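You operate a simulated robot arm through the tools that you are given. There is no shell and no other tool. Be economical: measure what you need, move in short steps, check, and stop when the job is done.

You are at the controls of a simulated two-armed robot. One attempt, no reset.

Task
Take the brown lens out of its box and put the lid back on.
Fine: lens flat on the drawer unit, top drawer shut again, divider and card stay.

It is judged by the outcome, as a careful person would: the job done as asked, and still so three seconds after it is handed in. It fails if anything else is knocked over, pushed out of place, dropped, spilled or broken. A push-on lid holds only when it is set on centred and level and pressed home; a screw cap is set on level and turned clockwise until tight.

Robot
Two 7-joint arms with two-finger parallel grippers on one trunk, on a base that drives. Base frame: it is fixed to the floor where the robot stands at the start and does not move with it; the origin is under the middle of the robot, x ahead of it, y to its left, z up; the surface under the hand at the start is at about z = 80. Units: cm, degrees, N and s.
The left shoulder is at the start at [5, 16.5, 103], the right one opposite. With the tool pointing down near the work surface each hand reaches from about 24 to 70 cm from the robot's upright axis, wherever it stands, measured 20 degrees to its own side. Places, roughly: top drawer [70, -10, 70]; top of the drawer unit [70, -10, 80]. Payload 3.91 kg a hand.
Tool frame (each hand has its own): the origin (TCP) lies between the finger pads and is the grasp point; the fingertips stand 3 cm ahead of it; z points along the fingers, y is the line along which they close. Largest opening 11 cm; finger width 2, thickness 1; the body of the gripper, 4.8 by 11.2 cm, starts 5.5 cm behind the TCP.
Orientation is told as [roll, pitch, yaw] about the base's x, y, z axes, in that order, counted from this pose: with the fingers straight down and closing along the base's y, the tool's x points along the base's -x, its y along +y and its z along -z.

Tools
- The arms move only by the tool apply_moves. It takes "left_plan", "right_plan" or both (then of equal length, played together; a hand with none holds still); each is a list of rows, each a list of 2 entries, a list of its own where there are three numbers: the shift along the tool's x, y, z in cm, then the turn, a rotation vector about the tool's x, y, z in degrees. In form: [[[tx, ty, tz], [rx, ry, rz]], ...]. A call has 1 to 10 rows; each row shifts and turns the commanded pose from where the row before left it, along the tool's axes as they then stand. "left_gripper" and "right_gripper" are, for a hand that has rows, the closure, from 0 (fully open) to 1 (shut), set as the call begins (left out, the last holds). Rows are played at 5 a second. More than 5 cm and 8.6 degrees between two rows, or a gripper value outside its range, and nothing of the call is played. A pose out of reach is approached as far as the arm can. The call stops where the force on the tool passes 40 N (or 10 N more than at its start, if that is more) or the arm is blocked; 0.2 s more then pass. The fingers move at their own pace (about 4.5 cm/s each) and stop on an object; they squeeze with about 31 N. The grip force told is the motor's: it shows also when the fingers shut on nothing. Time passes only in rows, and 0.2 s behind the last, so rows that do not move let the fingers close. The reply holds the time, the measured pose of the TCP, the force on the tool along the base axes, the opening and the grip force, in the units named above and with some noise, with the torque about the TCP (base axes, N m) and any sound that the robot's microphone picked up.
- Cameras (640 x 400 px; columns grow to the right, rows downward): "scene" is now at [11.98, 1.08, 120.42]; the picture's right is [0.12, -0.99, 0.00], its down [-0.55, -0.06, -0.83] and it looks along [0.83, 0.10, -0.55] (base axes); focal length 242 px, centre (320, 200). "left" rides on the left gripper at [7.2, -1.7, -10.3] in its tool frame; the picture's right is [0.23, 0.97, 0.00], its down [-0.76, 0.18, -0.62] and it looks along [-0.61, 0.14, 0.78] (tool axes); focal length 222 px, centre (320, 200). "right" rides on the right gripper at [7.2, 1.7, -10.3] in its tool frame; the picture's right is [-0.23, 0.97, 0.00], its down [-0.76, -0.18, -0.62] and it looks along [-0.61, -0.14, 0.78] (tool axes); focal length 222 px, centre (320, 200). There is no depth. A picture from a camera that has moved, and an enlarged one, comes with that camera's place and axes in the base frame and with its lens.
- get_image(camera): a new picture of that camera. No time passes.
- slide_trunk(by): slides the trunk up (or, below 0, down) by that many cm; the arms and the scene camera ride with it, the base frame stays. It gives what a move gives, with no picture.
- roll_base(legs): drives the robot by 1 to 6 legs, each [ahead, left, turn to the left] in cm, cm and degrees, along the robot's own axes; the way and the turn of a leg run together, so that a leg with both is an arc; at most 150 cm and 180 degrees a leg. The arms and the cameras ride along, it lands a little off, and it stops where it bumps. It gives what a move gives.
- turn_head(pan, tilt): turns the head with the scene camera to pan (to the left, within 80 degrees either way) and tilt (down, from -29 to 69), counted from straight ahead of the robot. It gives what a move gives.
- inspect(camera, box): a new picture of the part [left, top, right, bottom] of that camera's present view, enlarged. No time passes.
- sign_off(): hands the job in; it is judged then, once.

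Work in short steps. Places have to be worked out from the pictures, the camera data and where the tool is seen: move nearer, look again, correct. Check each grasp and each placing, and mend what went wrong. You have 120 turns and 88 pictures in all, those below and enlarged ones among them. Open the grippers and draw the arms clear of the work before you hand the job in, unless the task says otherwise; then end with one line.

The tools are called after ">>>" as a command line: name --argument value ..., lists and objects as JSON in quotes. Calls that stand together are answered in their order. apply_moves: Moves the arms, as the interface text tells. Its arguments: {"type":"object","properties":{"left_plan":{"type":"array","items":{"type":"array"}},"left_gripper":{"type":"number"},"right_plan":{"type":"array","items":{"type":"array"}},"right_gripper":{"type":"number"}},"required":[]} The other tools are called the same way: slide_trunk (by) slides the trunk up or down; roll_base (legs) drives the base; turn_head (pan, tilt) turns the head that bears the scene camera; get_image (camera) takes a picture; inspect (camera, box) takes an enlarged picture of a part of a camera's view; sign_off () hands the job in.

At the start:

```text
t: 0.0
left_eef_pos: [42.43, 19.13, 107.78]
left_tool_rot: [0.1, 0.0, 0.0]
left_force: [-0.4, -1.0, 0.5]
left_torque: [0.01, 0.0, -0.01]
left_finger_gap: 11.03
left_finger_force: 0.2
right_eef_pos: [53.7, -18.19, 103.56]
right_tool_rot: [0.1, 0.1, 0.1]
right_force: [0.7, 0.4, 0.0]
right_torque: [-0.04, 0.02, -0.04]
right_finger_gap: 11.01
right_finger_force: 0.0
trunk travel left (down, up): [-25.0, 25.3]
robot x, y, heading: [-0.07, -0.17, 0.0]
head pan, tilt: [6.6, 33.4]
```

scene: 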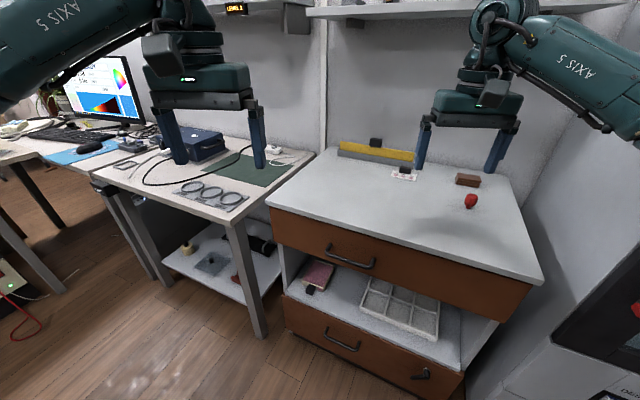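
right: 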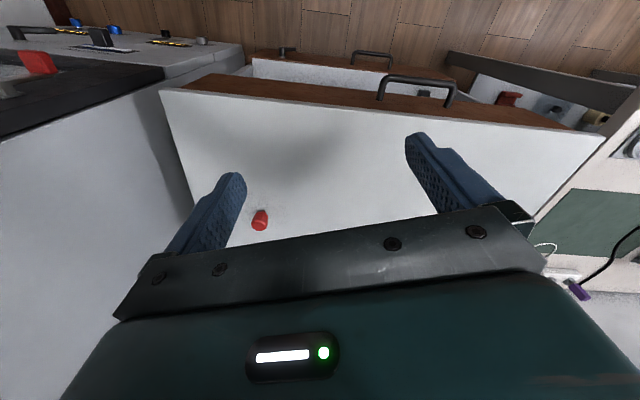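
left: 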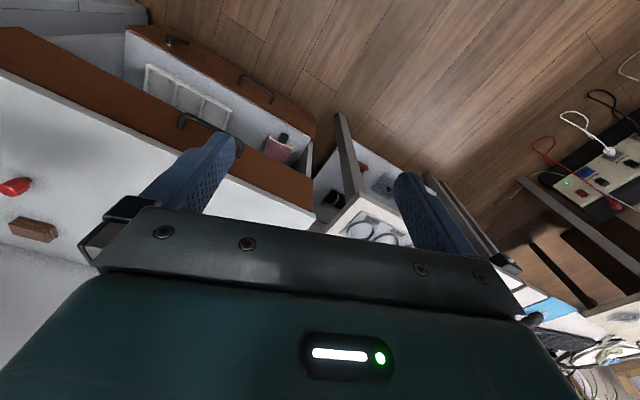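

I'll look closer at the drawer unit's top and its handle first.

>>> inspect --camera "scene" --box '[320, 120, 560, 270]'

>>> inspect --camera "scene" --box '[260, 190, 480, 328]'

```text
2.67 times, centred on (440, 195) of scene
camera zoom: at [11.98, 1.08, 120.42], right [0.12, -0.99, 0.0], down [-0.55, -0.06, -0.83], along [0.83, 0.1, -0.55], focal length 645 px, centre (0, 213)
```

zoom: 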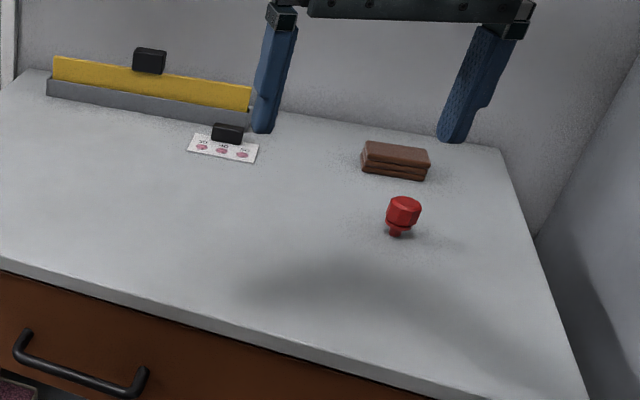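

```text
2.90 times, centred on (370, 259) of scene
camera zoom: at [11.98, 1.08, 120.42], right [0.12, -0.99, 0.0], down [-0.55, -0.06, -0.83], along [0.83, 0.1, -0.55], focal length 701 px, centre (175, 29)
```

zoom: 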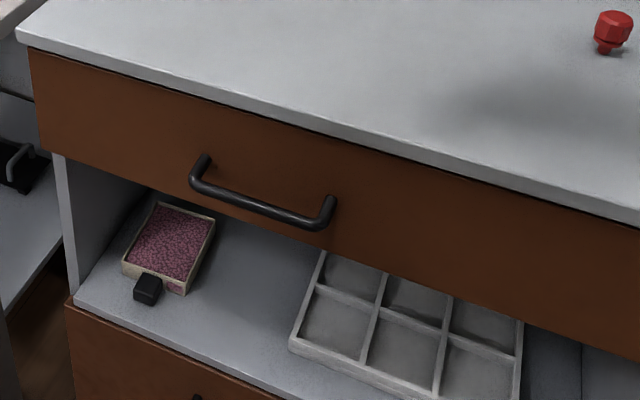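

The top drawer's handle is a bar about [58.6, -0.7, 71], lying along the unit front, which is turned about -18°. I'll yaw the left hand by -72° so its closing line runs along the drawer's pull direction, then tilt it.

>>> apply_moves --left_plan '[[[0, 0, 0], [0, 0, -8]], [[0, 0, 0], [0, 0, -8]], [[0, 0, 0], [0, 0, -8]], [[0, 0, 0], [0, 0, -8]], [[0, 0, 0], [0, 0, -8]], [[0, 0, 0], [0, 0, -8]], [[0, 0, 0], [0, 0, -8]], [[0, 0, 0], [0, 0, -8]], [[0, 0, 0], [0, 0, -8]]]' --left_gripper 0.5

```text
t: 2.0
left_eef_pos: [42.5, 19.17, 107.87]
left_tool_rot: [0.0, 0.0, 72.1]
left_force: [-0.3, 0.1, -1.2]
left_torque: [-0.01, 0.01, 0.0]
left_finger_gap: 5.52
left_finger_force: 0.0
right_eef_pos: [53.63, -18.25, 103.59]
right_tool_rot: [0.0, -0.1, 0.0]
right_force: [0.6, 0.3, -0.9]
right_torque: [0.01, -0.01, 0.02]
right_finger_gap: 11.01
right_finger_force: 0.1
trunk travel left (down, up): [-25.0, 25.3]
robot x, y, heading: [0.07, -0.15, -0.0]
head pan, tilt: [6.6, 33.4]
```

Yaw is right. Next I carry the hand to a spot in front of the handle, still above and clear of the edge.

>>> apply_moves --left_plan '[[[1.97, -1.3, 3.8], [0, 0, 0]], [[1.97, -1.3, 3.8], [0, 0, 0]], [[1.97, -1.3, 3.8], [0, 0, 0]], [[1.97, -1.3, 3.8], [8, 0, 0]], [[1.97, 0, 2.5], [8.5, 0, 0]], [[1.97, 0, 0], [8.5, 0, 0]], [[1.97, 0, 0], [8.5, 0, 0]], [[0, 0, 0], [8.5, 0, 0]], [[0, 0, 0], [8, 0, 0]]]'

>>> get_image --camera "scene"

>>> get_image --camera "left"

```text
t: 4.0
left_eef_pos: [43.44, 4.4, 90.22]
left_tool_rot: [-50.1, 0.1, 72.1]
left_force: [0.3, 0.0, -0.3]
left_torque: [-0.03, -0.03, 0.02]
left_finger_gap: 5.52
left_finger_force: 0.1
right_eef_pos: [53.76, -18.12, 103.54]
right_tool_rot: [0.1, 0.0, 0.0]
right_force: [0.2, -0.2, 0.4]
right_torque: [-0.03, -0.01, 0.04]
right_finger_gap: 11.0
right_finger_force: 0.0
trunk travel left (down, up): [-25.0, 25.3]
robot x, y, heading: [0.04, 0.02, 0.0]
head pan, tilt: [6.6, 33.4]
```

```text
82 pictures are left
camera scene: at [11.98, 1.09, 120.43], right [0.12, -0.99, 0.0], down [-0.55, -0.06, -0.83], along [0.83, 0.1, -0.55], focal length 242 px, centre (320, 200)
```

scene: 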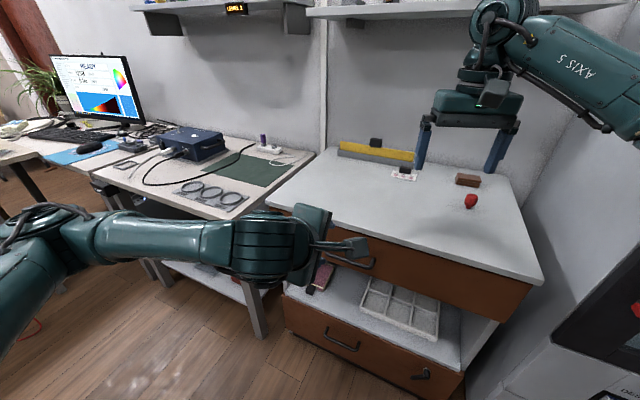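

```text
81 pictures are left
camera left: at [34.78, -0.26, 98.02], right [-0.66, -0.02, -0.75], down [-0.33, 0.91, 0.26], along [0.67, 0.42, -0.61], focal length 222 px, centre (320, 200)
```

left: 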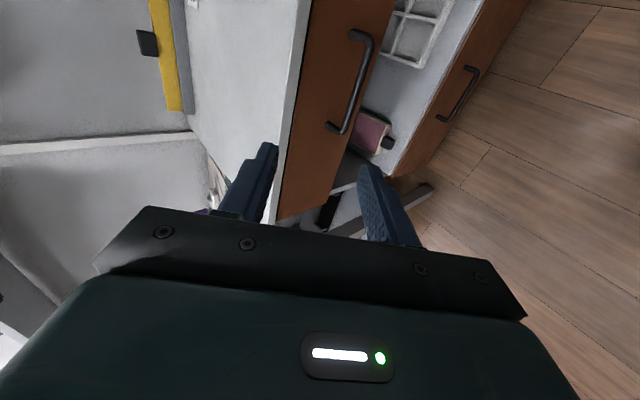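

Triangulated from both cameras the bar centre is [58.3, -1.0, 71]. I move most of the way along the approach line and look again.

>>> apply_moves --left_plan '[[[0.56, 2.5, 2], [0, 0, 0]], [[0, 2.0, 3], [0, 0, 0]], [[0, 0, 4], [0, 0, 0]], [[0, 0, 4], [0, 0, 0]], [[0, 0, 2], [0, 0, 0]]]'

>>> get_image --camera "left"

>>> inspect --camera "scene" --box '[260, 180, 440, 293]'

```text
t: 5.2
left_eef_pos: [51.43, 1.25, 77.16]
left_tool_rot: [-50.1, 0.0, 72.0]
left_force: [-0.5, 0.3, -0.1]
left_torque: [0.0, 0.02, -0.02]
left_finger_gap: 5.53
left_finger_force: 0.1
right_eef_pos: [53.69, -18.15, 103.53]
right_tool_rot: [-0.1, 0.0, 0.0]
right_force: [0.0, -0.3, -0.3]
right_torque: [0.02, 0.0, -0.01]
right_finger_gap: 10.99
right_finger_force: 0.1
trunk travel left (down, up): [-25.0, 25.3]
robot x, y, heading: [-0.26, 0.35, -0.0]
head pan, tilt: [6.6, 33.4]
```

```text
80 pictures are left
camera left: at [42.77, -3.61, 85.16], right [-0.67, -0.02, -0.75], down [-0.33, 0.91, 0.26], along [0.67, 0.42, -0.61], focal length 222 px, centre (320, 200)
```

left: 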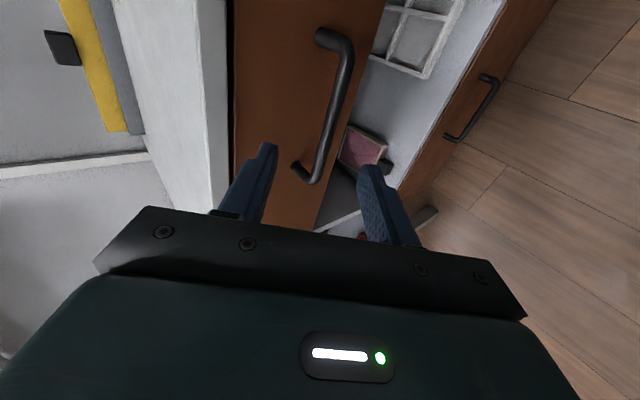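

```text
3.54 times, centred on (350, 236) of scene
camera zoom: at [11.99, 1.07, 120.42], right [0.12, -0.99, 0.0], down [-0.55, -0.06, -0.83], along [0.83, 0.1, -0.55], focal length 856 px, centre (214, 71)
```

zoom: 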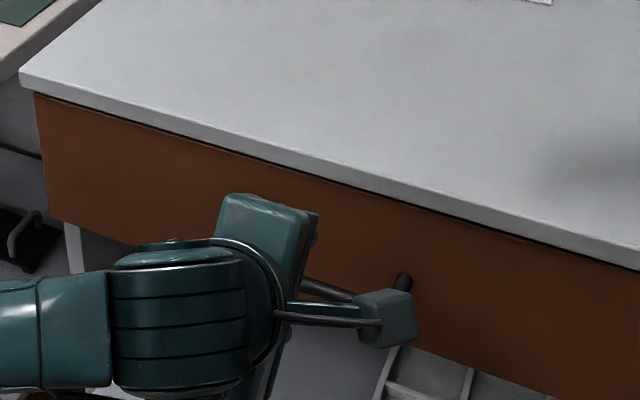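

The handle lines up with the fingers; I advance 8.5 cm along the tool so the bar comes between the pads, without closing yet.

>>> apply_moves --left_plan '[[[0, 0, 3], [0, 0, 0]], [[0, 0, 3], [0, 0, 0]], [[0, 0, 1.5], [0, 0, 0]], [[0, 0, 1], [0, 0, 0]]]'

>>> get_image --camera "left"

```text
t: 6.2
left_eef_pos: [57.5, -0.83, 72.05]
left_tool_rot: [-50.3, 0.0, 72.0]
left_force: [-27.6, 14.3, 18.0]
left_torque: [-0.46, -1.01, 0.08]
left_finger_gap: 5.21
left_finger_force: 0.2
right_eef_pos: [53.45, -18.11, 103.77]
right_tool_rot: [-0.1, -0.2, 0.0]
right_force: [0.1, -0.4, 0.4]
right_torque: [-0.01, 0.0, 0.01]
right_finger_gap: 11.0
right_finger_force: 0.0
trunk travel left (down, up): [-25.0, 25.3]
robot x, y, heading: [0.1, 0.3, 0.0]
head pan, tilt: [6.6, 33.4]
```

```text
78 pictures are left
camera left: at [48.85, -5.45, 79.9], right [-0.66, -0.02, -0.75], down [-0.33, 0.91, 0.26], along [0.67, 0.42, -0.61], focal length 222 px, centre (320, 200)
```

left: 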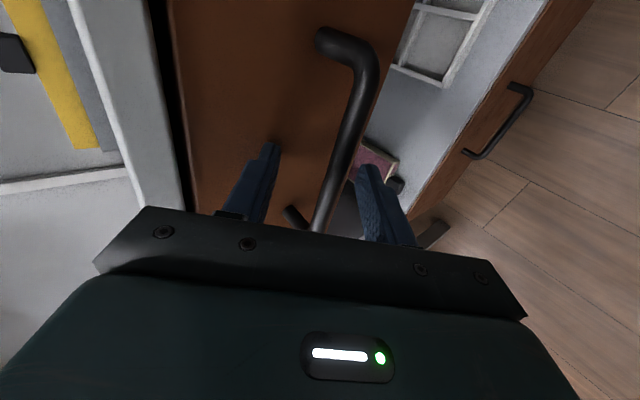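

The upper fingertip touches the front. I back off 0.8 cm and close on the bar.

>>> apply_moves --left_plan '[[[0, 0, -0.8], [0, 0, 0]], [[0, 0, 0], [0, 0, 0]], [[0, 0, 0], [0, 0, 0]], [[0, 0, 0], [0, 0, 0]], [[0, 0, 0], [0, 0, 0]]]' --left_gripper 1

>>> get_image --camera "left"

```text
t: 7.4
left_eef_pos: [56.82, -0.6, 71.55]
left_tool_rot: [-49.1, 0.0, 72.0]
left_force: [-25.8, 7.6, -20.6]
left_torque: [0.82, 0.51, 0.46]
left_finger_gap: 1.27
left_finger_force: 45.4
right_eef_pos: [53.63, -18.13, 103.53]
right_tool_rot: [0.0, 0.0, 0.0]
right_force: [0.4, 0.1, -0.4]
right_torque: [0.02, -0.01, -0.03]
right_finger_gap: 10.98
right_finger_force: 0.1
trunk travel left (down, up): [-25.0, 25.3]
robot x, y, heading: [-0.23, -0.16, 0.1]
head pan, tilt: [6.6, 33.4]
```

```text
77 pictures are left
camera left: at [48.24, -5.32, 79.5], right [-0.68, -0.02, -0.74], down [-0.32, 0.91, 0.27], along [0.66, 0.42, -0.62], focal length 222 px, centre (320, 200)
```

left: 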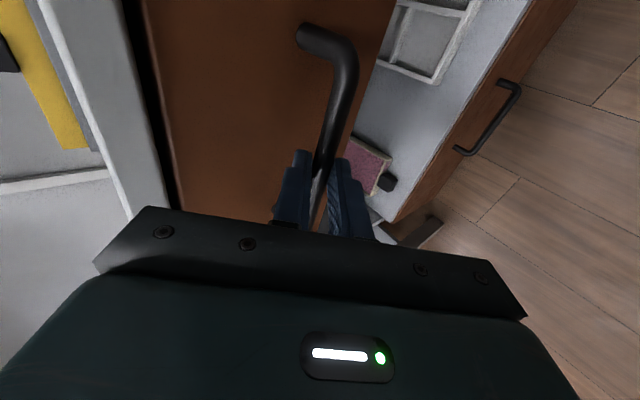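

The bar is gripped (1.27 cm). I pull the drawer out gently along the unit's normal, relieving the residual force first.

>>> apply_moves --left_plan '[[[0, 0.3, 0], [0, 0, 0]], [[0, 1.0, -1.2], [0, 0, 0]], [[0, 1.3, -1.53], [0, 0, 0]], [[0, 1.3, -1.53], [0, 0, 0]], [[0, 1.3, -1.53], [0, 0, 0]], [[0, 0, 0], [0, 0, 0]]]'

>>> get_image --camera "scene"

```text
t: 8.8
left_eef_pos: [49.53, 2.01, 71.49]
left_tool_rot: [-49.5, 0.2, 72.0]
left_force: [2.9, 7.6, -25.4]
left_torque: [-0.05, 0.41, -0.67]
left_finger_gap: 1.28
left_finger_force: 44.6
right_eef_pos: [53.84, -18.13, 103.39]
right_tool_rot: [0.1, 0.2, 0.0]
right_force: [-0.3, 0.0, -0.8]
right_torque: [0.0, 0.03, 0.0]
right_finger_gap: 11.0
right_finger_force: 0.2
trunk travel left (down, up): [-25.0, 25.3]
robot x, y, heading: [0.4, 0.12, -0.1]
head pan, tilt: [6.6, 33.4]
```

```text
76 pictures are left
camera scene: at [12.19, 1.14, 120.39], right [0.12, -0.99, 0.0], down [-0.55, -0.06, -0.83], along [0.83, 0.1, -0.55], focal length 242 px, centre (320, 200)
```

scene: 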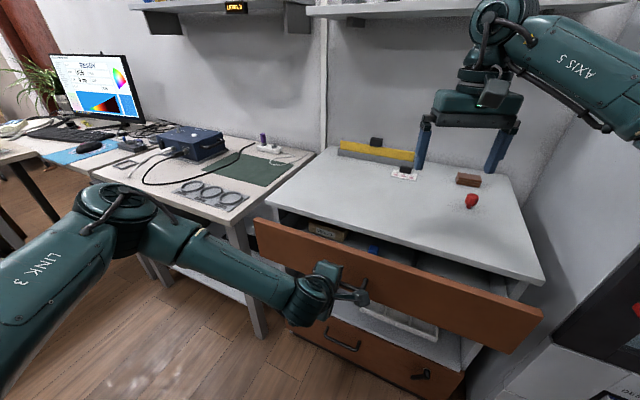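

It opens smoothly. I pull on another 8 cm, easing slightly downward.

>>> apply_moves --left_plan '[[[0, 0.2, 0.15], [0, 0, 0]], [[0, 1.3, -1.53], [0, 0, 0]], [[0, 1.3, -1.53], [0, 0, 0]], [[0, 1.3, -1.53], [0, 0, 0]], [[0, 1.3, -1.53], [0, 0, 0]], [[0, 0, 0], [0, 0, 0]]]'

>>> get_image --camera "scene"

```text
t: 9.9
left_eef_pos: [43.65, 3.95, 71.49]
left_tool_rot: [-48.9, -1.1, 73.3]
left_force: [-1.3, 3.9, -5.2]
left_torque: [0.44, 0.08, -0.12]
left_finger_gap: 1.28
left_finger_force: 44.7
left hand out of reach, approached as far as the arm can: row 3, 4, 5
right_eef_pos: [53.83, -18.05, 103.46]
right_tool_rot: [0.0, 0.0, 0.1]
right_force: [-0.6, 0.4, 0.6]
right_torque: [-0.03, 0.01, -0.02]
right_finger_gap: 11.0
right_finger_force: 0.0
trunk travel left (down, up): [-25.0, 25.3]
robot x, y, heading: [0.2, 0.17, 0.2]
head pan, tilt: [6.6, 33.4]
stopped in row 5 (left hand): the force on the tool passed its limit at 41 N (the readings are from after the stop); the commanded pose is now the measured one
```

```text
75 pictures are left
camera scene: at [12.03, 1.14, 120.44], right [0.12, -0.99, 0.0], down [-0.55, -0.06, -0.83], along [0.83, 0.1, -0.55], focal length 242 px, centre (320, 200)
```

scene: 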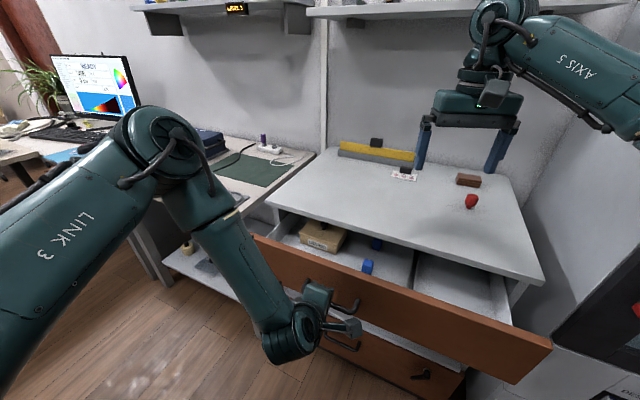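

Arm's at its inner limit with the drawer 14 cm out; a tan box lies in the left compartment. I back the base off along the pull direction, keeping hold of the handle.

>>> roll_base --legs '[[-5.7, 1.85, 0]]'

>>> inspect --camera "scene" --box '[240, 180, 480, 330]'

```text
t: 10.8
left_eef_pos: [38.14, 5.84, 71.57]
left_tool_rot: [-49.1, -1.0, 73.4]
left_force: [1.6, 12.9, -13.1]
left_torque: [0.44, 0.09, -0.15]
left_finger_gap: 1.26
left_finger_force: 45.4
right_eef_pos: [48.35, -16.12, 103.45]
right_tool_rot: [-0.1, 0.1, 0.0]
right_force: [-0.2, -0.1, -0.1]
right_torque: [0.0, 0.0, -0.01]
right_finger_gap: 11.0
right_finger_force: 0.1
trunk travel left (down, up): [-25.0, 25.3]
robot x, y, heading: [-5.25, 1.76, -0.0]
head pan, tilt: [6.6, 33.4]
```

```text
2.67 times, centred on (360, 255) of scene
camera zoom: at [6.51, 3.03, 120.4], right [0.12, -0.99, 0.0], down [-0.55, -0.06, -0.83], along [0.83, 0.1, -0.55], focal length 645 px, centre (213, 53)
```

zoom: 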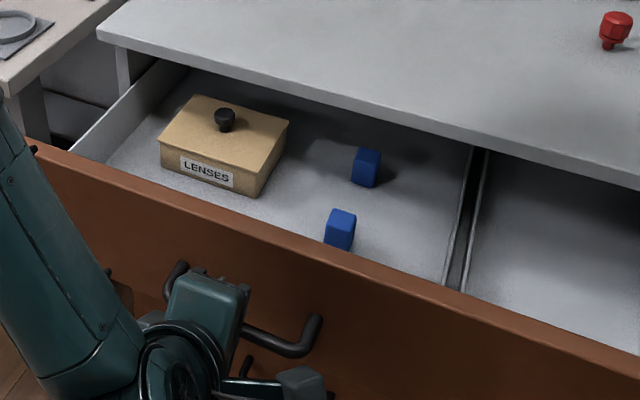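

Works well: the LENSES box with a knobbed lid is at the left rear of the visible part, still near the overhang. I pull out about 9 cm more.

>>> roll_base --legs '[[-4.3, 1.4, 0], [-4.3, 1.4, 0]]'

>>> get_image --camera "scene"

```text
t: 12.2
left_eef_pos: [29.51, 8.76, 71.56]
left_tool_rot: [-49.1, -1.2, 73.7]
left_force: [1.8, 13.7, -3.3]
left_torque: [0.57, -0.08, -0.05]
left_finger_gap: 1.26
left_finger_force: 45.0
right_eef_pos: [39.74, -13.42, 103.43]
right_tool_rot: [-0.1, 0.1, 0.1]
right_force: [0.5, -0.1, 0.5]
right_torque: [0.04, -0.03, 0.0]
right_finger_gap: 11.01
right_finger_force: 0.1
trunk travel left (down, up): [-25.0, 25.3]
robot x, y, heading: [-13.92, 4.19, 0.1]
head pan, tilt: [6.6, 33.4]
```

```text
73 pictures are left
camera scene: at [-2.08, 5.79, 120.42], right [0.12, -0.99, 0.0], down [-0.55, -0.07, -0.83], along [0.83, 0.1, -0.55], focal length 242 px, centre (320, 200)
```

scene: 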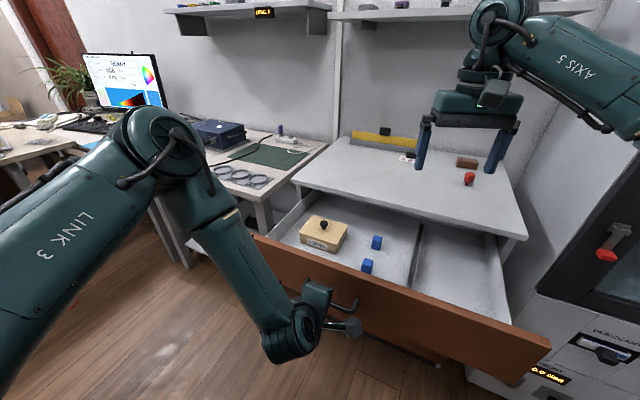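

Drawer is 28.7 cm out and the box is well clear. I release the handle and withdraw the left hand back and up.

>>> apply_moves --left_plan '[[[0, 0, 0], [0, 0, 0]], [[0, 0, 0], [0, 0, 0]], [[0, 0, -2], [0, 0, 0]], [[0, 0, -3], [0, 0, 0]], [[0, -2, -3], [0, 0, 0]], [[0, -3, -3], [0, 0, 0]], [[0, -3, -3], [0, 0, 0]]]' --left_gripper 0.5

```text
t: 13.8
left_eef_pos: [24.16, 9.89, 86.61]
left_tool_rot: [-49.1, -1.3, 73.6]
left_force: [0.6, 1.1, -0.1]
left_torque: [-0.02, 0.0, 0.02]
left_finger_gap: 5.48
left_finger_force: 0.1
right_eef_pos: [39.64, -13.58, 103.35]
right_tool_rot: [0.1, 0.0, 0.1]
right_force: [0.2, -0.3, -0.2]
right_torque: [-0.03, 0.0, 0.01]
right_finger_gap: 10.98
right_finger_force: 0.1
trunk travel left (down, up): [-25.0, 25.3]
robot x, y, heading: [-13.97, 4.55, -0.1]
head pan, tilt: [6.6, 33.4]
```

Now I raise the left hand and turn it upright, then look with its camera and the scene camera.

>>> apply_moves --left_plan '[[[0, -3.2, -2.5], [0, 0, 0]], [[0, -3.2, -2.5], [0, 0, 0]], [[0, -3.2, -2.5], [0, 0, 0]], [[0, 0, 0], [-8.2, 0, 0]], [[0, 0, 0], [-8.2, 0, 0]], [[0, -2, 0], [-8.2, 0, 0]], [[0, -2, 0], [-8.2, 0, 0]], [[0, -3, 0], [-8.2, 0, 0]], [[0, -3, 0], [-8.1, 0, 0]]]'

>>> get_image --camera "left"

>>> inspect --camera "scene" --box '[260, 190, 440, 302]'

```text
t: 15.8
left_eef_pos: [33.81, 6.63, 102.15]
left_tool_rot: [0.2, -1.2, 73.5]
left_force: [0.1, 0.4, 0.8]
left_torque: [0.01, 0.03, 0.05]
left_finger_gap: 5.5
left_finger_force: 0.1
right_eef_pos: [39.71, -13.49, 103.39]
right_tool_rot: [0.0, 0.1, 0.1]
right_force: [0.3, 0.0, -0.3]
right_torque: [-0.02, 0.0, 0.0]
right_finger_gap: 11.0
right_finger_force: 0.1
trunk travel left (down, up): [-25.0, 25.3]
robot x, y, heading: [-14.47, 4.72, 0.3]
head pan, tilt: [6.6, 33.4]
```

```text
72 pictures are left
camera left: at [33.41, -1.05, 112.22], right [-1.0, 0.06, 0.0], down [0.04, 0.77, 0.64], along [0.04, 0.64, -0.77], focal length 222 px, centre (320, 200)
```

left: 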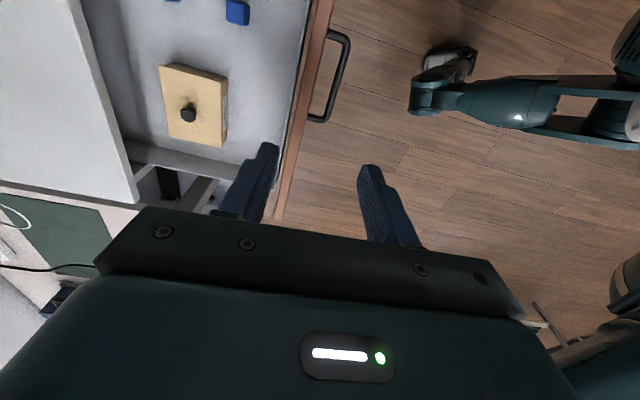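

```text
3.56 times, centred on (350, 246) of scene
camera zoom: at [-2.09, 5.67, 120.42], right [0.12, -0.99, 0.0], down [-0.55, -0.06, -0.83], along [0.83, 0.1, -0.55], focal length 860 px, centre (213, 36)
```

zoom: 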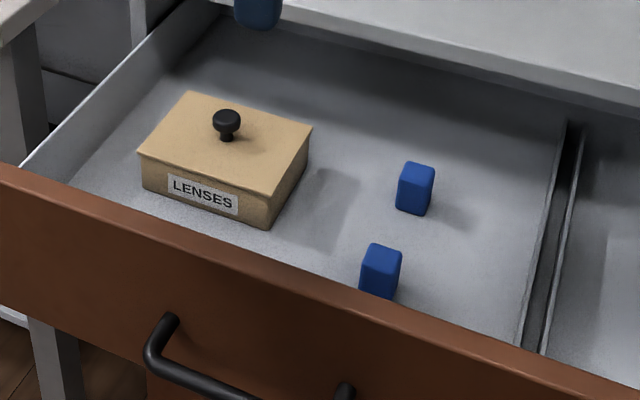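

Triangulation puts the lid knob near [57.3, 11, 72.5] and the box (about 9.7 × 12.5 cm) aligned with the drawer at -18°. I turn the hand back so it closes along the drawer's width, and level it.

>>> apply_moves --left_plan '[[[0, 0, 0], [0, 1.2, 0]], [[0, 0, 0], [0, 0, 8.4]], [[0, 0, 0], [0, 0, 8.4]], [[0, 0, 0], [0, 0, 8.4]], [[0, 0, 0], [0, 0, 8.4]], [[0, 0, 0], [0, 0, 8.4]], [[0, 0, 0], [0, 0, 8.4]], [[0, 0, 0], [0, 0, 8.4]], [[0, 0, 0], [0, 0, 8.4]], [[0, 0, 0], [0, 0, 8.4]]]'

>>> apply_moves --left_plan '[[[0, 0, 0], [0, 0, 8.4]], [[0, 0, 0], [0, 0, 7.8]], [[-4.3, 0, 0], [0, 0, 0]], [[-4.3, 0, 0], [0, 0, 0]], [[-4.3, 1.3, 2], [0, 0, 0]], [[-4.0, 3, 0], [0, 0, 0]], [[-2, 3.5, 3], [0, 0, 0]], [[-2, 3.5, 3], [0, 0, 0]]]'

>>> get_image --camera "left"

```text
t: 18.0
left_eef_pos: [33.71, 6.7, 102.06]
left_tool_rot: [-0.1, 0.1, -2.1]
left_force: [-0.1, -0.7, 0.1]
left_torque: [-0.02, -0.01, 0.04]
left_finger_gap: 5.49
left_finger_force: 0.2
right_eef_pos: [39.61, -13.48, 103.53]
right_tool_rot: [0.0, 0.1, 0.1]
right_force: [-0.7, 0.3, 0.8]
right_torque: [0.03, 0.02, -0.02]
right_finger_gap: 11.02
right_finger_force: 0.2
trunk travel left (down, up): [-25.0, 25.3]
robot x, y, heading: [-14.22, 4.67, -0.1]
head pan, tilt: [6.6, 33.4]
```

```text
refused: row 7 steps farther than a row can; nothing moved
```

```text
70 pictures are left
camera left: at [26.54, 5.29, 112.42], right [-0.19, 0.98, 0.0], down [0.77, 0.15, 0.62], along [0.61, 0.12, -0.78], focal length 222 px, centre (320, 200)
```

left: 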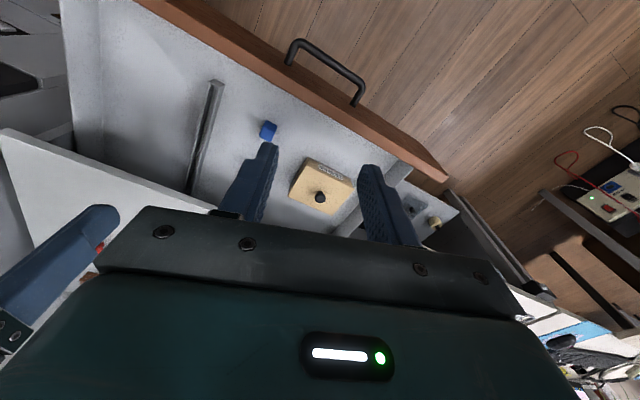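

One row was too long; I resend in shorter steps, ending above the knob at about z = 86.

>>> apply_moves --left_plan '[[[0, 0, 0], [0, 0, 8.2]], [[0, 0, 0], [0, 0, 7.8]], [[-4, 1.5, 0], [0, 0, 0]], [[-4, 1.5, 0], [0, 0, 0]], [[-4, 1.5, 2], [0, 0, 0]], [[-3, 2, 3], [0, 0, 0]], [[-3, 2.5, 3], [0, 0, 0]], [[-3, 2.5, 3], [0, 0, 0]], [[0, 0, 4], [0, 0, 0]]]'

>>> get_image --camera "left"

>>> get_image --camera "scene"

```text
t: 20.0
left_eef_pos: [47.7, 8.95, 91.3]
left_tool_rot: [0.0, 0.0, -17.9]
left_force: [0.6, 0.3, -0.2]
left_torque: [0.01, -0.01, -0.02]
left_finger_gap: 5.51
left_finger_force: 0.1
left hand out of reach, approached as far as the arm can: row 5, 6, 7, 8
right_eef_pos: [39.7, -13.44, 103.36]
right_tool_rot: [0.0, 0.1, 0.0]
right_force: [0.3, 0.5, -0.1]
right_torque: [-0.06, 0.03, 0.02]
right_finger_gap: 11.0
right_finger_force: 0.0
trunk travel left (down, up): [-25.0, 25.3]
robot x, y, heading: [-14.07, 4.66, 0.2]
head pan, tilt: [6.6, 33.4]
```

```text
69 pictures are left
camera left: at [40.4, 9.65, 101.66], right [0.08, 1.0, 0.0], down [0.78, -0.07, 0.62], along [0.62, -0.05, -0.78], focal length 222 px, centre (320, 200)
```

left: 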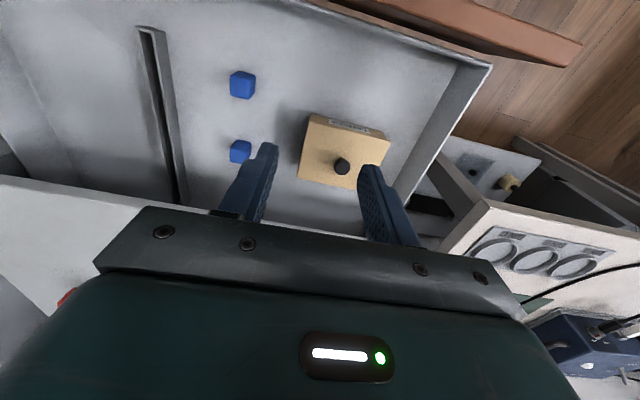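

```text
68 pictures are left
camera scene: at [-2.08, 5.71, 120.42], right [0.12, -0.99, 0.0], down [-0.55, -0.06, -0.83], along [0.83, 0.1, -0.55], focal length 242 px, centre (320, 200)
```

scene: 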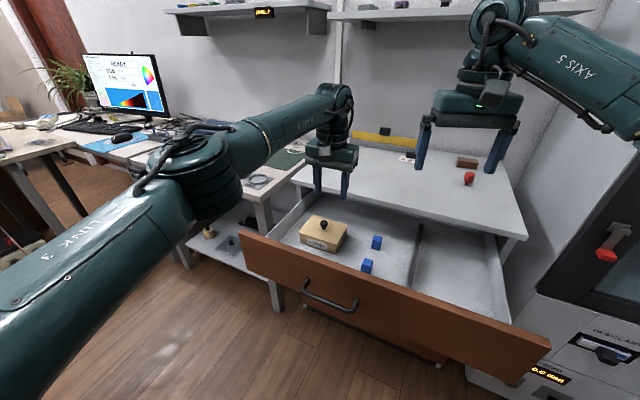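

The base stands too far back for the left arm to reach the box. I check the room between the robot's base and the open drawer before driving forward.

>>> turn_head --pan -10 --tilt 69

>>> get_image --camera "scene"

```text
t: 21.0
left_eef_pos: [47.7, 9.01, 91.52]
left_tool_rot: [-0.1, -0.1, -17.9]
left_force: [0.2, 0.3, -0.4]
left_torque: [0.0, -0.02, -0.03]
left_finger_gap: 5.5
left_finger_force: 0.0
right_eef_pos: [39.63, -13.46, 103.37]
right_tool_rot: [0.0, 0.0, 0.1]
right_force: [-0.3, 0.5, -0.4]
right_torque: [0.02, -0.01, 0.02]
right_finger_gap: 11.0
right_finger_force: 0.1
trunk travel left (down, up): [-25.0, 25.3]
robot x, y, heading: [-14.04, 4.84, 0.3]
head pan, tilt: [-10.0, 68.8]
```

```text
67 pictures are left
camera scene: at [-5.43, 3.71, 115.81], right [-0.17, -0.99, 0.0], down [-0.92, 0.16, -0.36], along [0.36, -0.06, -0.93], focal length 242 px, centre (320, 200)
```

scene: 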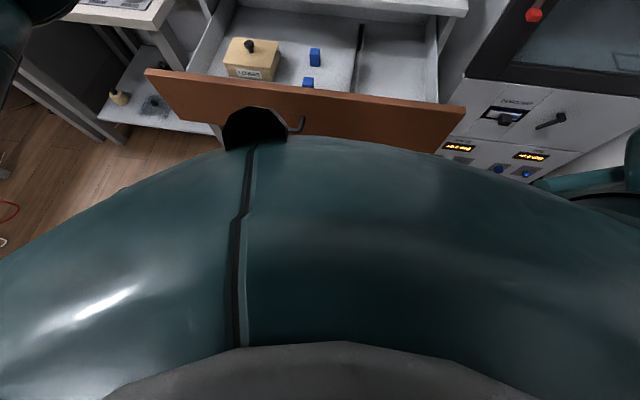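

The rounded body reaches about 23 cm ahead of its axis, leaving over 15 cm to the drawer. I drive 8 cm forward and restore the head view, tilted more toward the drawer.

>>> roll_base --legs '[[4, -1, 0], [4, -1, 0]]'

>>> turn_head --pan 2 --tilt 45

>>> get_image --camera "scene"

>>> get_image --camera "left"

```text
t: 22.4
left_eef_pos: [55.8, 6.9, 91.44]
left_tool_rot: [0.0, 0.0, -17.9]
left_force: [0.3, -0.6, -0.2]
left_torque: [0.02, 0.01, -0.01]
left_finger_gap: 5.49
left_finger_force: 0.0
right_eef_pos: [47.87, -15.27, 103.46]
right_tool_rot: [-0.1, 0.1, 0.1]
right_force: [0.0, 0.2, -0.2]
right_torque: [-0.01, 0.01, -0.03]
right_finger_gap: 11.01
right_finger_force: 0.0
trunk travel left (down, up): [-25.0, 25.3]
robot x, y, heading: [-5.7, 2.27, -0.3]
head pan, tilt: [-10.0, 68.8]
```

```text
t: 23.3
left_eef_pos: [55.85, 7.06, 91.46]
left_tool_rot: [0.1, 0.0, -17.9]
left_force: [-0.5, 0.1, -0.9]
left_torque: [0.0, 0.0, 0.0]
left_finger_gap: 5.53
left_finger_force: 0.0
right_eef_pos: [47.79, -15.39, 103.46]
right_tool_rot: [0.0, -0.1, 0.1]
right_force: [0.7, -0.2, -0.9]
right_torque: [-0.01, -0.02, 0.0]
right_finger_gap: 11.01
right_finger_force: 0.1
trunk travel left (down, up): [-25.0, 25.3]
robot x, y, heading: [-5.98, 2.77, 0.2]
head pan, tilt: [2.0, 45.0]
```

```text
66 pictures are left
camera scene: at [5.3, 2.97, 118.69], right [0.04, -1.0, 0.0], down [-0.71, -0.03, -0.71], along [0.71, 0.03, -0.71], focal length 242 px, centre (320, 200)
```

scene: 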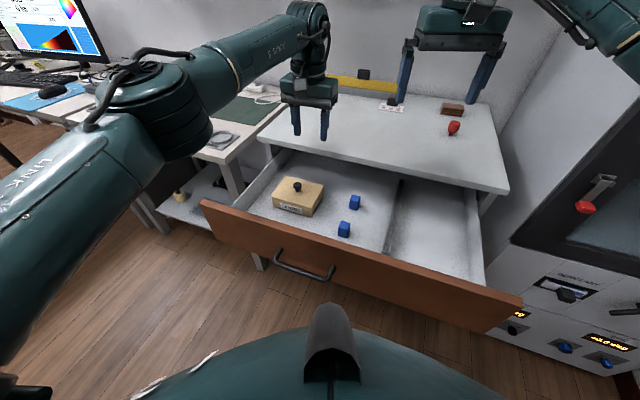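

```text
65 pictures are left
camera left: at [48.49, 7.67, 101.73], right [0.08, 1.0, 0.0], down [0.78, -0.07, 0.62], along [0.62, -0.05, -0.78], focal length 222 px, centre (320, 200)
```

left: 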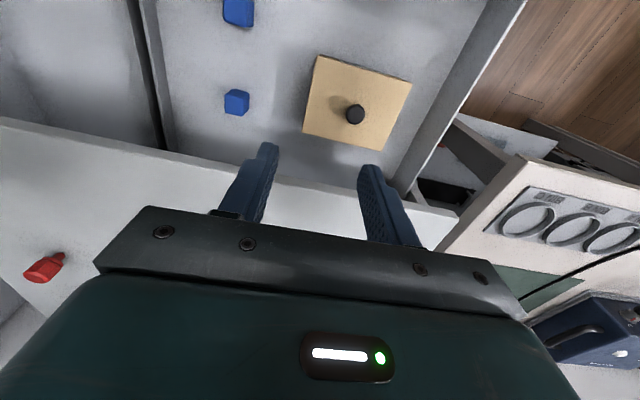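

Knob is at about [57.8, 11.5, 71.7]. I move over it and descend to about z = 80, then look again.

>>> apply_moves --left_plan '[[[-0.24, 2.4, 2], [0, 0, 0]], [[-0.24, 2.4, 3], [0, 0, 0]], [[0, 0, 3.5], [0, 0, 0]], [[0, 0, 2.5], [0, 0, 0]]]'

>>> get_image --camera "left"

>>> inspect --camera "scene" --box '[240, 90, 400, 240]'

```text
t: 24.3
left_eef_pos: [57.83, 11.69, 80.42]
left_tool_rot: [0.1, -0.1, -17.8]
left_force: [-0.2, 0.3, 0.1]
left_torque: [-0.02, 0.03, -0.01]
left_finger_gap: 5.5
left_finger_force: 0.1
right_eef_pos: [47.74, -15.46, 103.38]
right_tool_rot: [0.0, 0.1, 0.0]
right_force: [-0.6, -0.3, 0.1]
right_torque: [-0.03, -0.02, 0.0]
right_finger_gap: 11.01
right_finger_force: 0.0
trunk travel left (down, up): [-25.0, 25.3]
robot x, y, heading: [-6.09, 2.68, 0.1]
head pan, tilt: [2.0, 45.0]
```

```text
64 pictures are left
camera left: at [50.46, 12.28, 90.77], right [0.08, 1.0, 0.0], down [0.78, -0.06, 0.63], along [0.62, -0.05, -0.78], focal length 222 px, centre (320, 200)
```

left: 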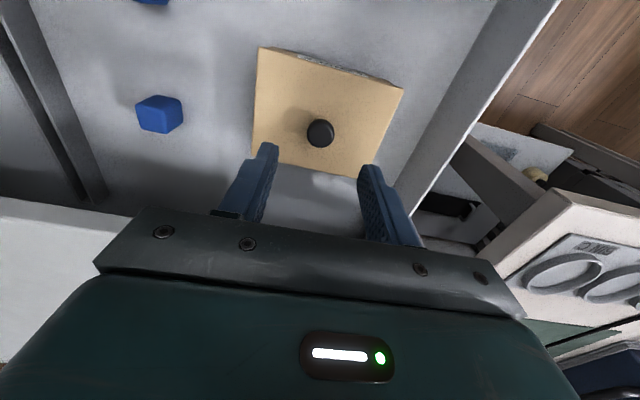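

```text
2.67 times, centred on (320, 165) of scene
camera zoom: at [5.31, 2.98, 118.7], right [0.04, -1.0, 0.0], down [-0.71, -0.03, -0.71], along [0.71, 0.03, -0.71], focal length 645 px, centre (320, 293)
```

zoom: 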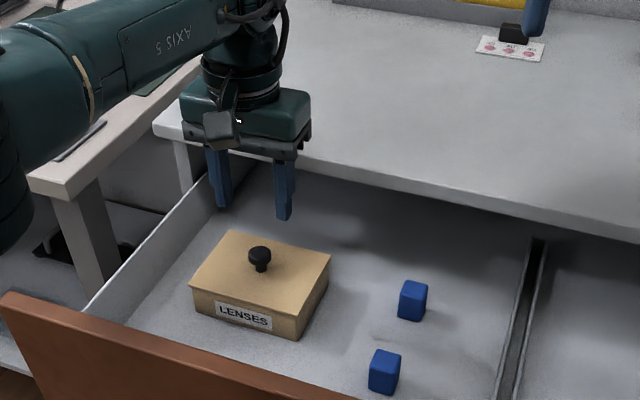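

Knob top fixed at [58.15, 11.65, 71.5], lid surface near z = 69. I descend so the fingertips stop just above the lid, then grip the knob.

>>> apply_moves --left_plan '[[[-0.3, 0.05, 3], [0, 0, 0]], [[0, 0, 3], [0, 0, 0]], [[0, 0, 1.7], [0, 0, 0]], [[0, 0, 0], [0, 0, 0]]]'

>>> get_image --camera "left"

>>> inspect --camera "scene" --box '[240, 110, 380, 240]'

```text
t: 25.3
left_eef_pos: [57.22, 12.96, 74.07]
left_tool_rot: [0.1, -0.1, -17.8]
left_force: [-0.4, 0.6, 0.7]
left_torque: [0.03, -0.04, -0.01]
left_finger_gap: 5.49
left_finger_force: 0.1
left hand out of reach, approached as far as the arm can: row 1, 3
right_eef_pos: [47.82, -15.4, 103.43]
right_tool_rot: [0.0, 0.1, 0.1]
right_force: [0.0, 0.0, -0.4]
right_torque: [0.01, 0.0, 0.03]
right_finger_gap: 11.02
right_finger_force: 0.1
trunk travel left (down, up): [-25.0, 25.3]
robot x, y, heading: [-6.1, 2.66, 0.1]
head pan, tilt: [2.0, 45.0]
```

```text
62 pictures are left
camera left: at [49.83, 13.54, 84.32], right [0.08, 1.0, 0.0], down [0.78, -0.06, 0.62], along [0.62, -0.05, -0.78], focal length 222 px, centre (320, 200)
```

left: 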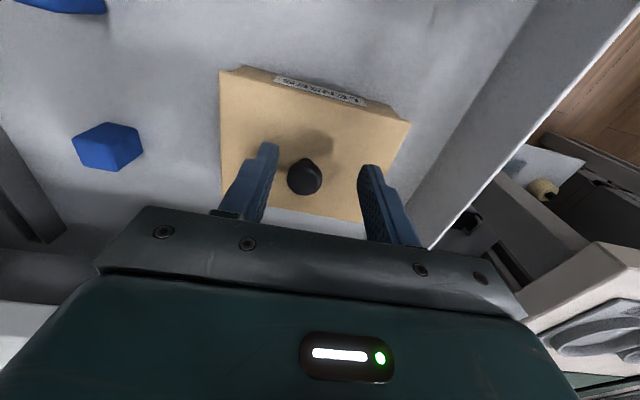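

```text
3.08 times, centred on (310, 175) of scene
camera zoom: at [5.3, 2.97, 118.69], right [0.04, -1.0, 0.0], down [-0.71, -0.03, -0.71], along [0.71, 0.03, -0.71], focal length 744 px, centre (351, 277)
```

zoom: 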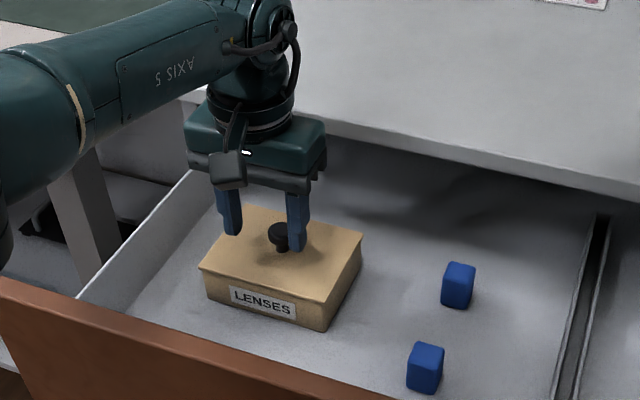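

Just out of reach. I lift a little and drive the base 4 cm more forward and slightly right, then continue.

>>> apply_moves --left_plan '[[[0, 0, -4], [0, 0, 0]], [[0, 0, -4], [0, 0, 0]]]'

>>> roll_base --legs '[[4.5, -2.5, 0]]'

```text
t: 25.9
left_eef_pos: [56.99, 12.74, 81.89]
left_tool_rot: [0.1, -0.1, -17.9]
left_force: [-0.1, 0.3, 0.3]
left_torque: [0.02, 0.01, -0.01]
left_finger_gap: 5.47
left_finger_force: 0.1
right_eef_pos: [47.77, -15.31, 103.41]
right_tool_rot: [0.1, 0.0, 0.0]
right_force: [0.7, 0.3, -0.1]
right_torque: [0.03, -0.02, -0.01]
right_finger_gap: 10.99
right_finger_force: 0.0
trunk travel left (down, up): [-25.0, 25.3]
robot x, y, heading: [-5.99, 2.77, 0.2]
head pan, tilt: [2.0, 45.0]
```

```text
t: 26.8
left_eef_pos: [61.52, 10.26, 81.85]
left_tool_rot: [0.1, 0.0, -17.9]
left_force: [0.1, -0.6, -0.2]
left_torque: [0.01, 0.04, 0.02]
left_finger_gap: 5.52
left_finger_force: 0.1
right_eef_pos: [52.17, -18.01, 103.49]
right_tool_rot: [0.0, 0.2, 0.1]
right_force: [-0.1, -1.1, 0.1]
right_torque: [0.02, 0.02, 0.0]
right_finger_gap: 11.01
right_finger_force: 0.1
trunk travel left (down, up): [-25.0, 25.3]
robot x, y, heading: [-1.86, -0.15, 0.3]
head pan, tilt: [2.0, 45.0]
```

Now I shift to the knob and descend to z ≈ 72.6.

>>> apply_moves --left_plan '[[[3.63, 0.28, 0], [0, 0, 0]], [[0, 0, 3], [0, 0, 0]], [[0, 0, 3], [0, 0, 0]], [[0, 0, 2.2], [0, 0, 0]], [[0, 0, 1], [0, 0, 0]]]'

>>> get_image --camera "left"

>>> inspect --camera "scene" --box '[220, 120, 360, 240]'

```text
t: 28.0
left_eef_pos: [58.18, 11.43, 72.76]
left_tool_rot: [0.0, 0.0, -17.8]
left_force: [-0.1, 0.2, 0.3]
left_torque: [0.01, -0.01, 0.01]
left_finger_gap: 5.51
left_finger_force: 0.1
right_eef_pos: [52.19, -18.04, 103.52]
right_tool_rot: [0.0, 0.1, 0.0]
right_force: [-0.4, 0.0, 0.4]
right_torque: [-0.01, 0.02, -0.03]
right_finger_gap: 11.02
right_finger_force: 0.0
trunk travel left (down, up): [-25.0, 25.3]
robot x, y, heading: [-1.67, -0.11, 0.3]
head pan, tilt: [2.0, 45.0]
```

```text
60 pictures are left
camera left: at [50.93, 12.24, 83.04], right [0.08, 1.0, 0.0], down [0.78, -0.07, 0.62], along [0.62, -0.05, -0.78], focal length 222 px, centre (320, 200)
```

left: 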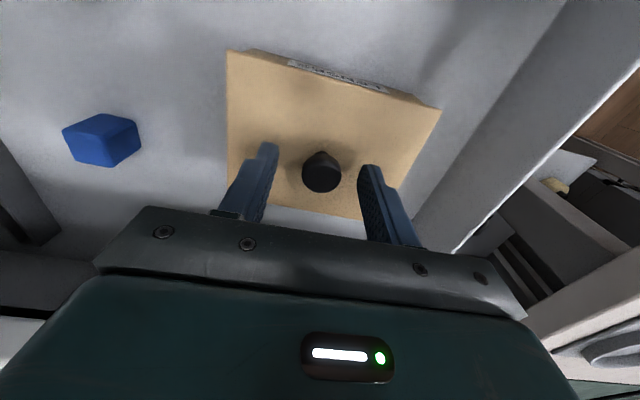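

```text
3.33 times, centred on (290, 180) of scene
camera zoom: at [9.72, 0.46, 118.69], right [0.04, -1.0, 0.0], down [-0.71, -0.03, -0.71], along [0.71, 0.03, -0.71], focal length 806 px, centre (420, 267)
```

zoom: 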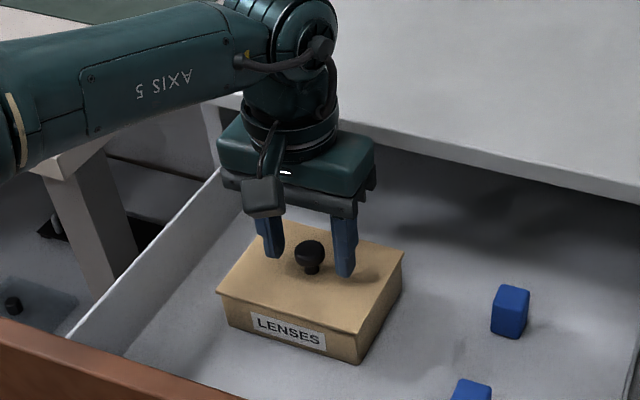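

The knob stands between the pads. I close on it.

>>> apply_moves --left_plan '[[[0, 0.2, 0.2], [0, 0, 0]], [[0, 0, 0], [0, 0, 0]], [[0, 0, 0], [0, 0, 0]], [[0, 0, 0], [0, 0, 0]], [[0, 0, 0], [0, 0, 0]]]' --left_gripper 1

>>> get_image --camera "left"

```text
t: 29.2
left_eef_pos: [58.31, 11.86, 72.57]
left_tool_rot: [0.0, 0.1, -17.9]
left_force: [1.4, -0.9, -0.1]
left_torque: [-0.07, -0.03, 0.01]
left_finger_gap: 2.33
left_finger_force: 31.1
right_eef_pos: [52.12, -18.02, 103.26]
right_tool_rot: [0.0, -0.1, 0.2]
right_force: [0.0, -0.3, -0.1]
right_torque: [-0.02, -0.02, 0.0]
right_finger_gap: 11.02
right_finger_force: 0.0
trunk travel left (down, up): [-25.0, 25.3]
robot x, y, heading: [-1.58, 0.23, 0.4]
head pan, tilt: [2.0, 45.0]
```

```text
58 pictures are left
camera left: at [50.93, 12.45, 82.86], right [0.08, 1.0, 0.0], down [0.78, -0.07, 0.62], along [0.62, -0.05, -0.78], focal length 222 px, centre (320, 200)
```

left: 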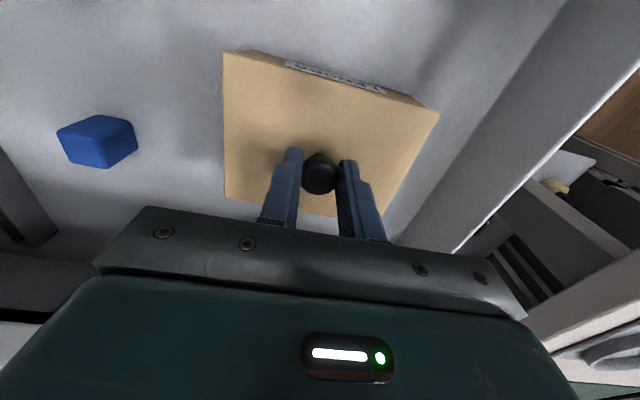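

Knob is gripped at 2.33 cm with the hand at [58.3, 11.8, 72.6]. I lift by 1.5 cm slowly and check whether the lid alone comes.

>>> apply_moves --left_plan '[[[0, 0, -0.3], [0, 0, 0]], [[0, 0, -0.3], [0, 0, 0]], [[0, 0, -0.4], [0, 0, 0]], [[0, 0, -0.5], [0, 0, 0]]]'

>>> inspect --camera "scene" --box '[220, 120, 360, 240]'

```text
t: 30.2
left_eef_pos: [58.25, 11.95, 73.91]
left_tool_rot: [0.0, 0.0, -17.8]
left_force: [0.1, 0.1, 0.3]
left_torque: [-0.03, 0.04, -0.01]
left_finger_gap: 2.34
left_finger_force: 30.6
right_eef_pos: [52.1, -18.09, 103.45]
right_tool_rot: [0.0, 0.0, 0.0]
right_force: [-0.6, 1.0, -0.9]
right_torque: [-0.01, -0.01, 0.01]
right_finger_gap: 10.98
right_finger_force: 0.1
trunk travel left (down, up): [-25.0, 25.3]
robot x, y, heading: [-1.27, -0.07, -0.1]
head pan, tilt: [2.0, 45.0]
heard: snap
```

```text
3.33 times, centred on (290, 180) of scene
camera zoom: at [9.71, 0.46, 118.69], right [0.04, -1.0, 0.0], down [-0.71, -0.03, -0.71], along [0.71, 0.03, -0.71], focal length 806 px, centre (420, 267)
```

zoom: 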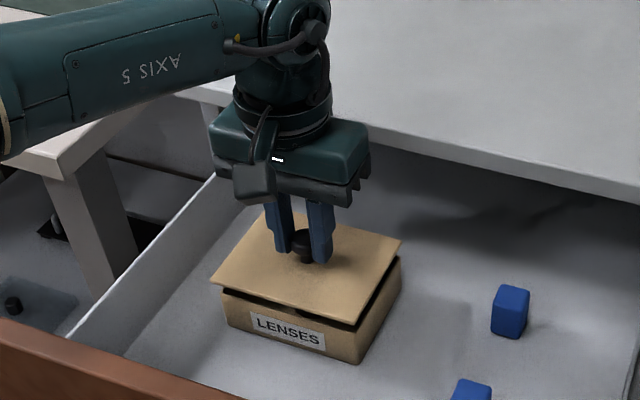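

The lid snapped free and hangs in the hand. I'll keep holding it: lift it 16 cm clear, then look into the box.

>>> apply_moves --left_plan '[[[0, 0, -1], [0, 0, 0]], [[0, 0, -2], [0, 0, 0]], [[0, 0, -3], [0, 0, 0]], [[0, 0, -3], [0, 0, 0]], [[0, 0, -3], [0, 0, 0]], [[0, 0, -3], [0, 0, 0]], [[2, 0, -2], [0, 0, 0]], [[3, 2, 0], [0, 0, 0]]]'

>>> roll_base --legs '[[0, 6, 0], [0, 6, 0]]'

>>> get_image --camera "scene"

```text
t: 32.0
left_eef_pos: [53.7, 15.46, 90.53]
left_tool_rot: [0.0, 0.0, -17.8]
left_force: [0.6, 0.0, -0.5]
left_torque: [-0.03, 0.01, 0.02]
left_finger_gap: 2.34
left_finger_force: 30.6
right_eef_pos: [52.21, -17.9, 103.47]
right_tool_rot: [-0.1, -0.1, 0.1]
right_force: [-0.1, 0.7, -0.3]
right_torque: [0.01, 0.02, -0.02]
right_finger_gap: 10.99
right_finger_force: 0.1
trunk travel left (down, up): [-25.0, 25.3]
robot x, y, heading: [-1.63, 0.53, 0.3]
head pan, tilt: [2.0, 45.0]
```

```text
t: 34.0
left_eef_pos: [53.8, 27.25, 90.54]
left_tool_rot: [0.0, 0.0, -18.0]
left_force: [0.6, 0.2, -1.1]
left_torque: [0.02, 0.02, 0.0]
left_finger_gap: 2.33
left_finger_force: 31.0
right_eef_pos: [52.17, -6.11, 103.43]
right_tool_rot: [-0.1, 0.0, -0.1]
right_force: [1.2, 0.1, 0.4]
right_torque: [0.0, 0.01, 0.0]
right_finger_gap: 10.97
right_finger_force: 0.0
trunk travel left (down, up): [-25.0, 25.3]
robot x, y, heading: [-1.38, 12.18, -0.1]
head pan, tilt: [2.0, 45.0]
```

```text
56 pictures are left
camera scene: at [9.7, 12.36, 118.69], right [0.04, -1.0, 0.0], down [-0.71, -0.03, -0.71], along [0.71, 0.03, -0.71], focal length 242 px, centre (320, 200)
```

scene: 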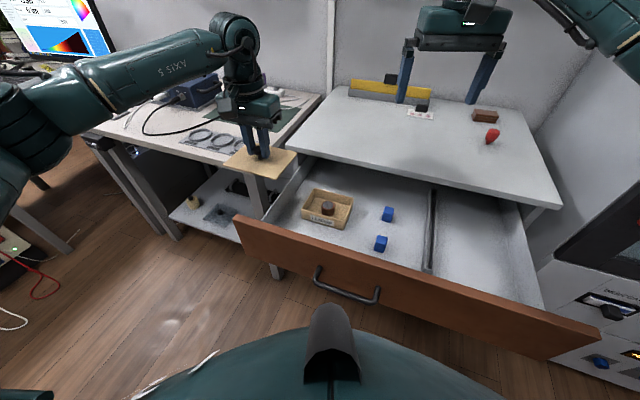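

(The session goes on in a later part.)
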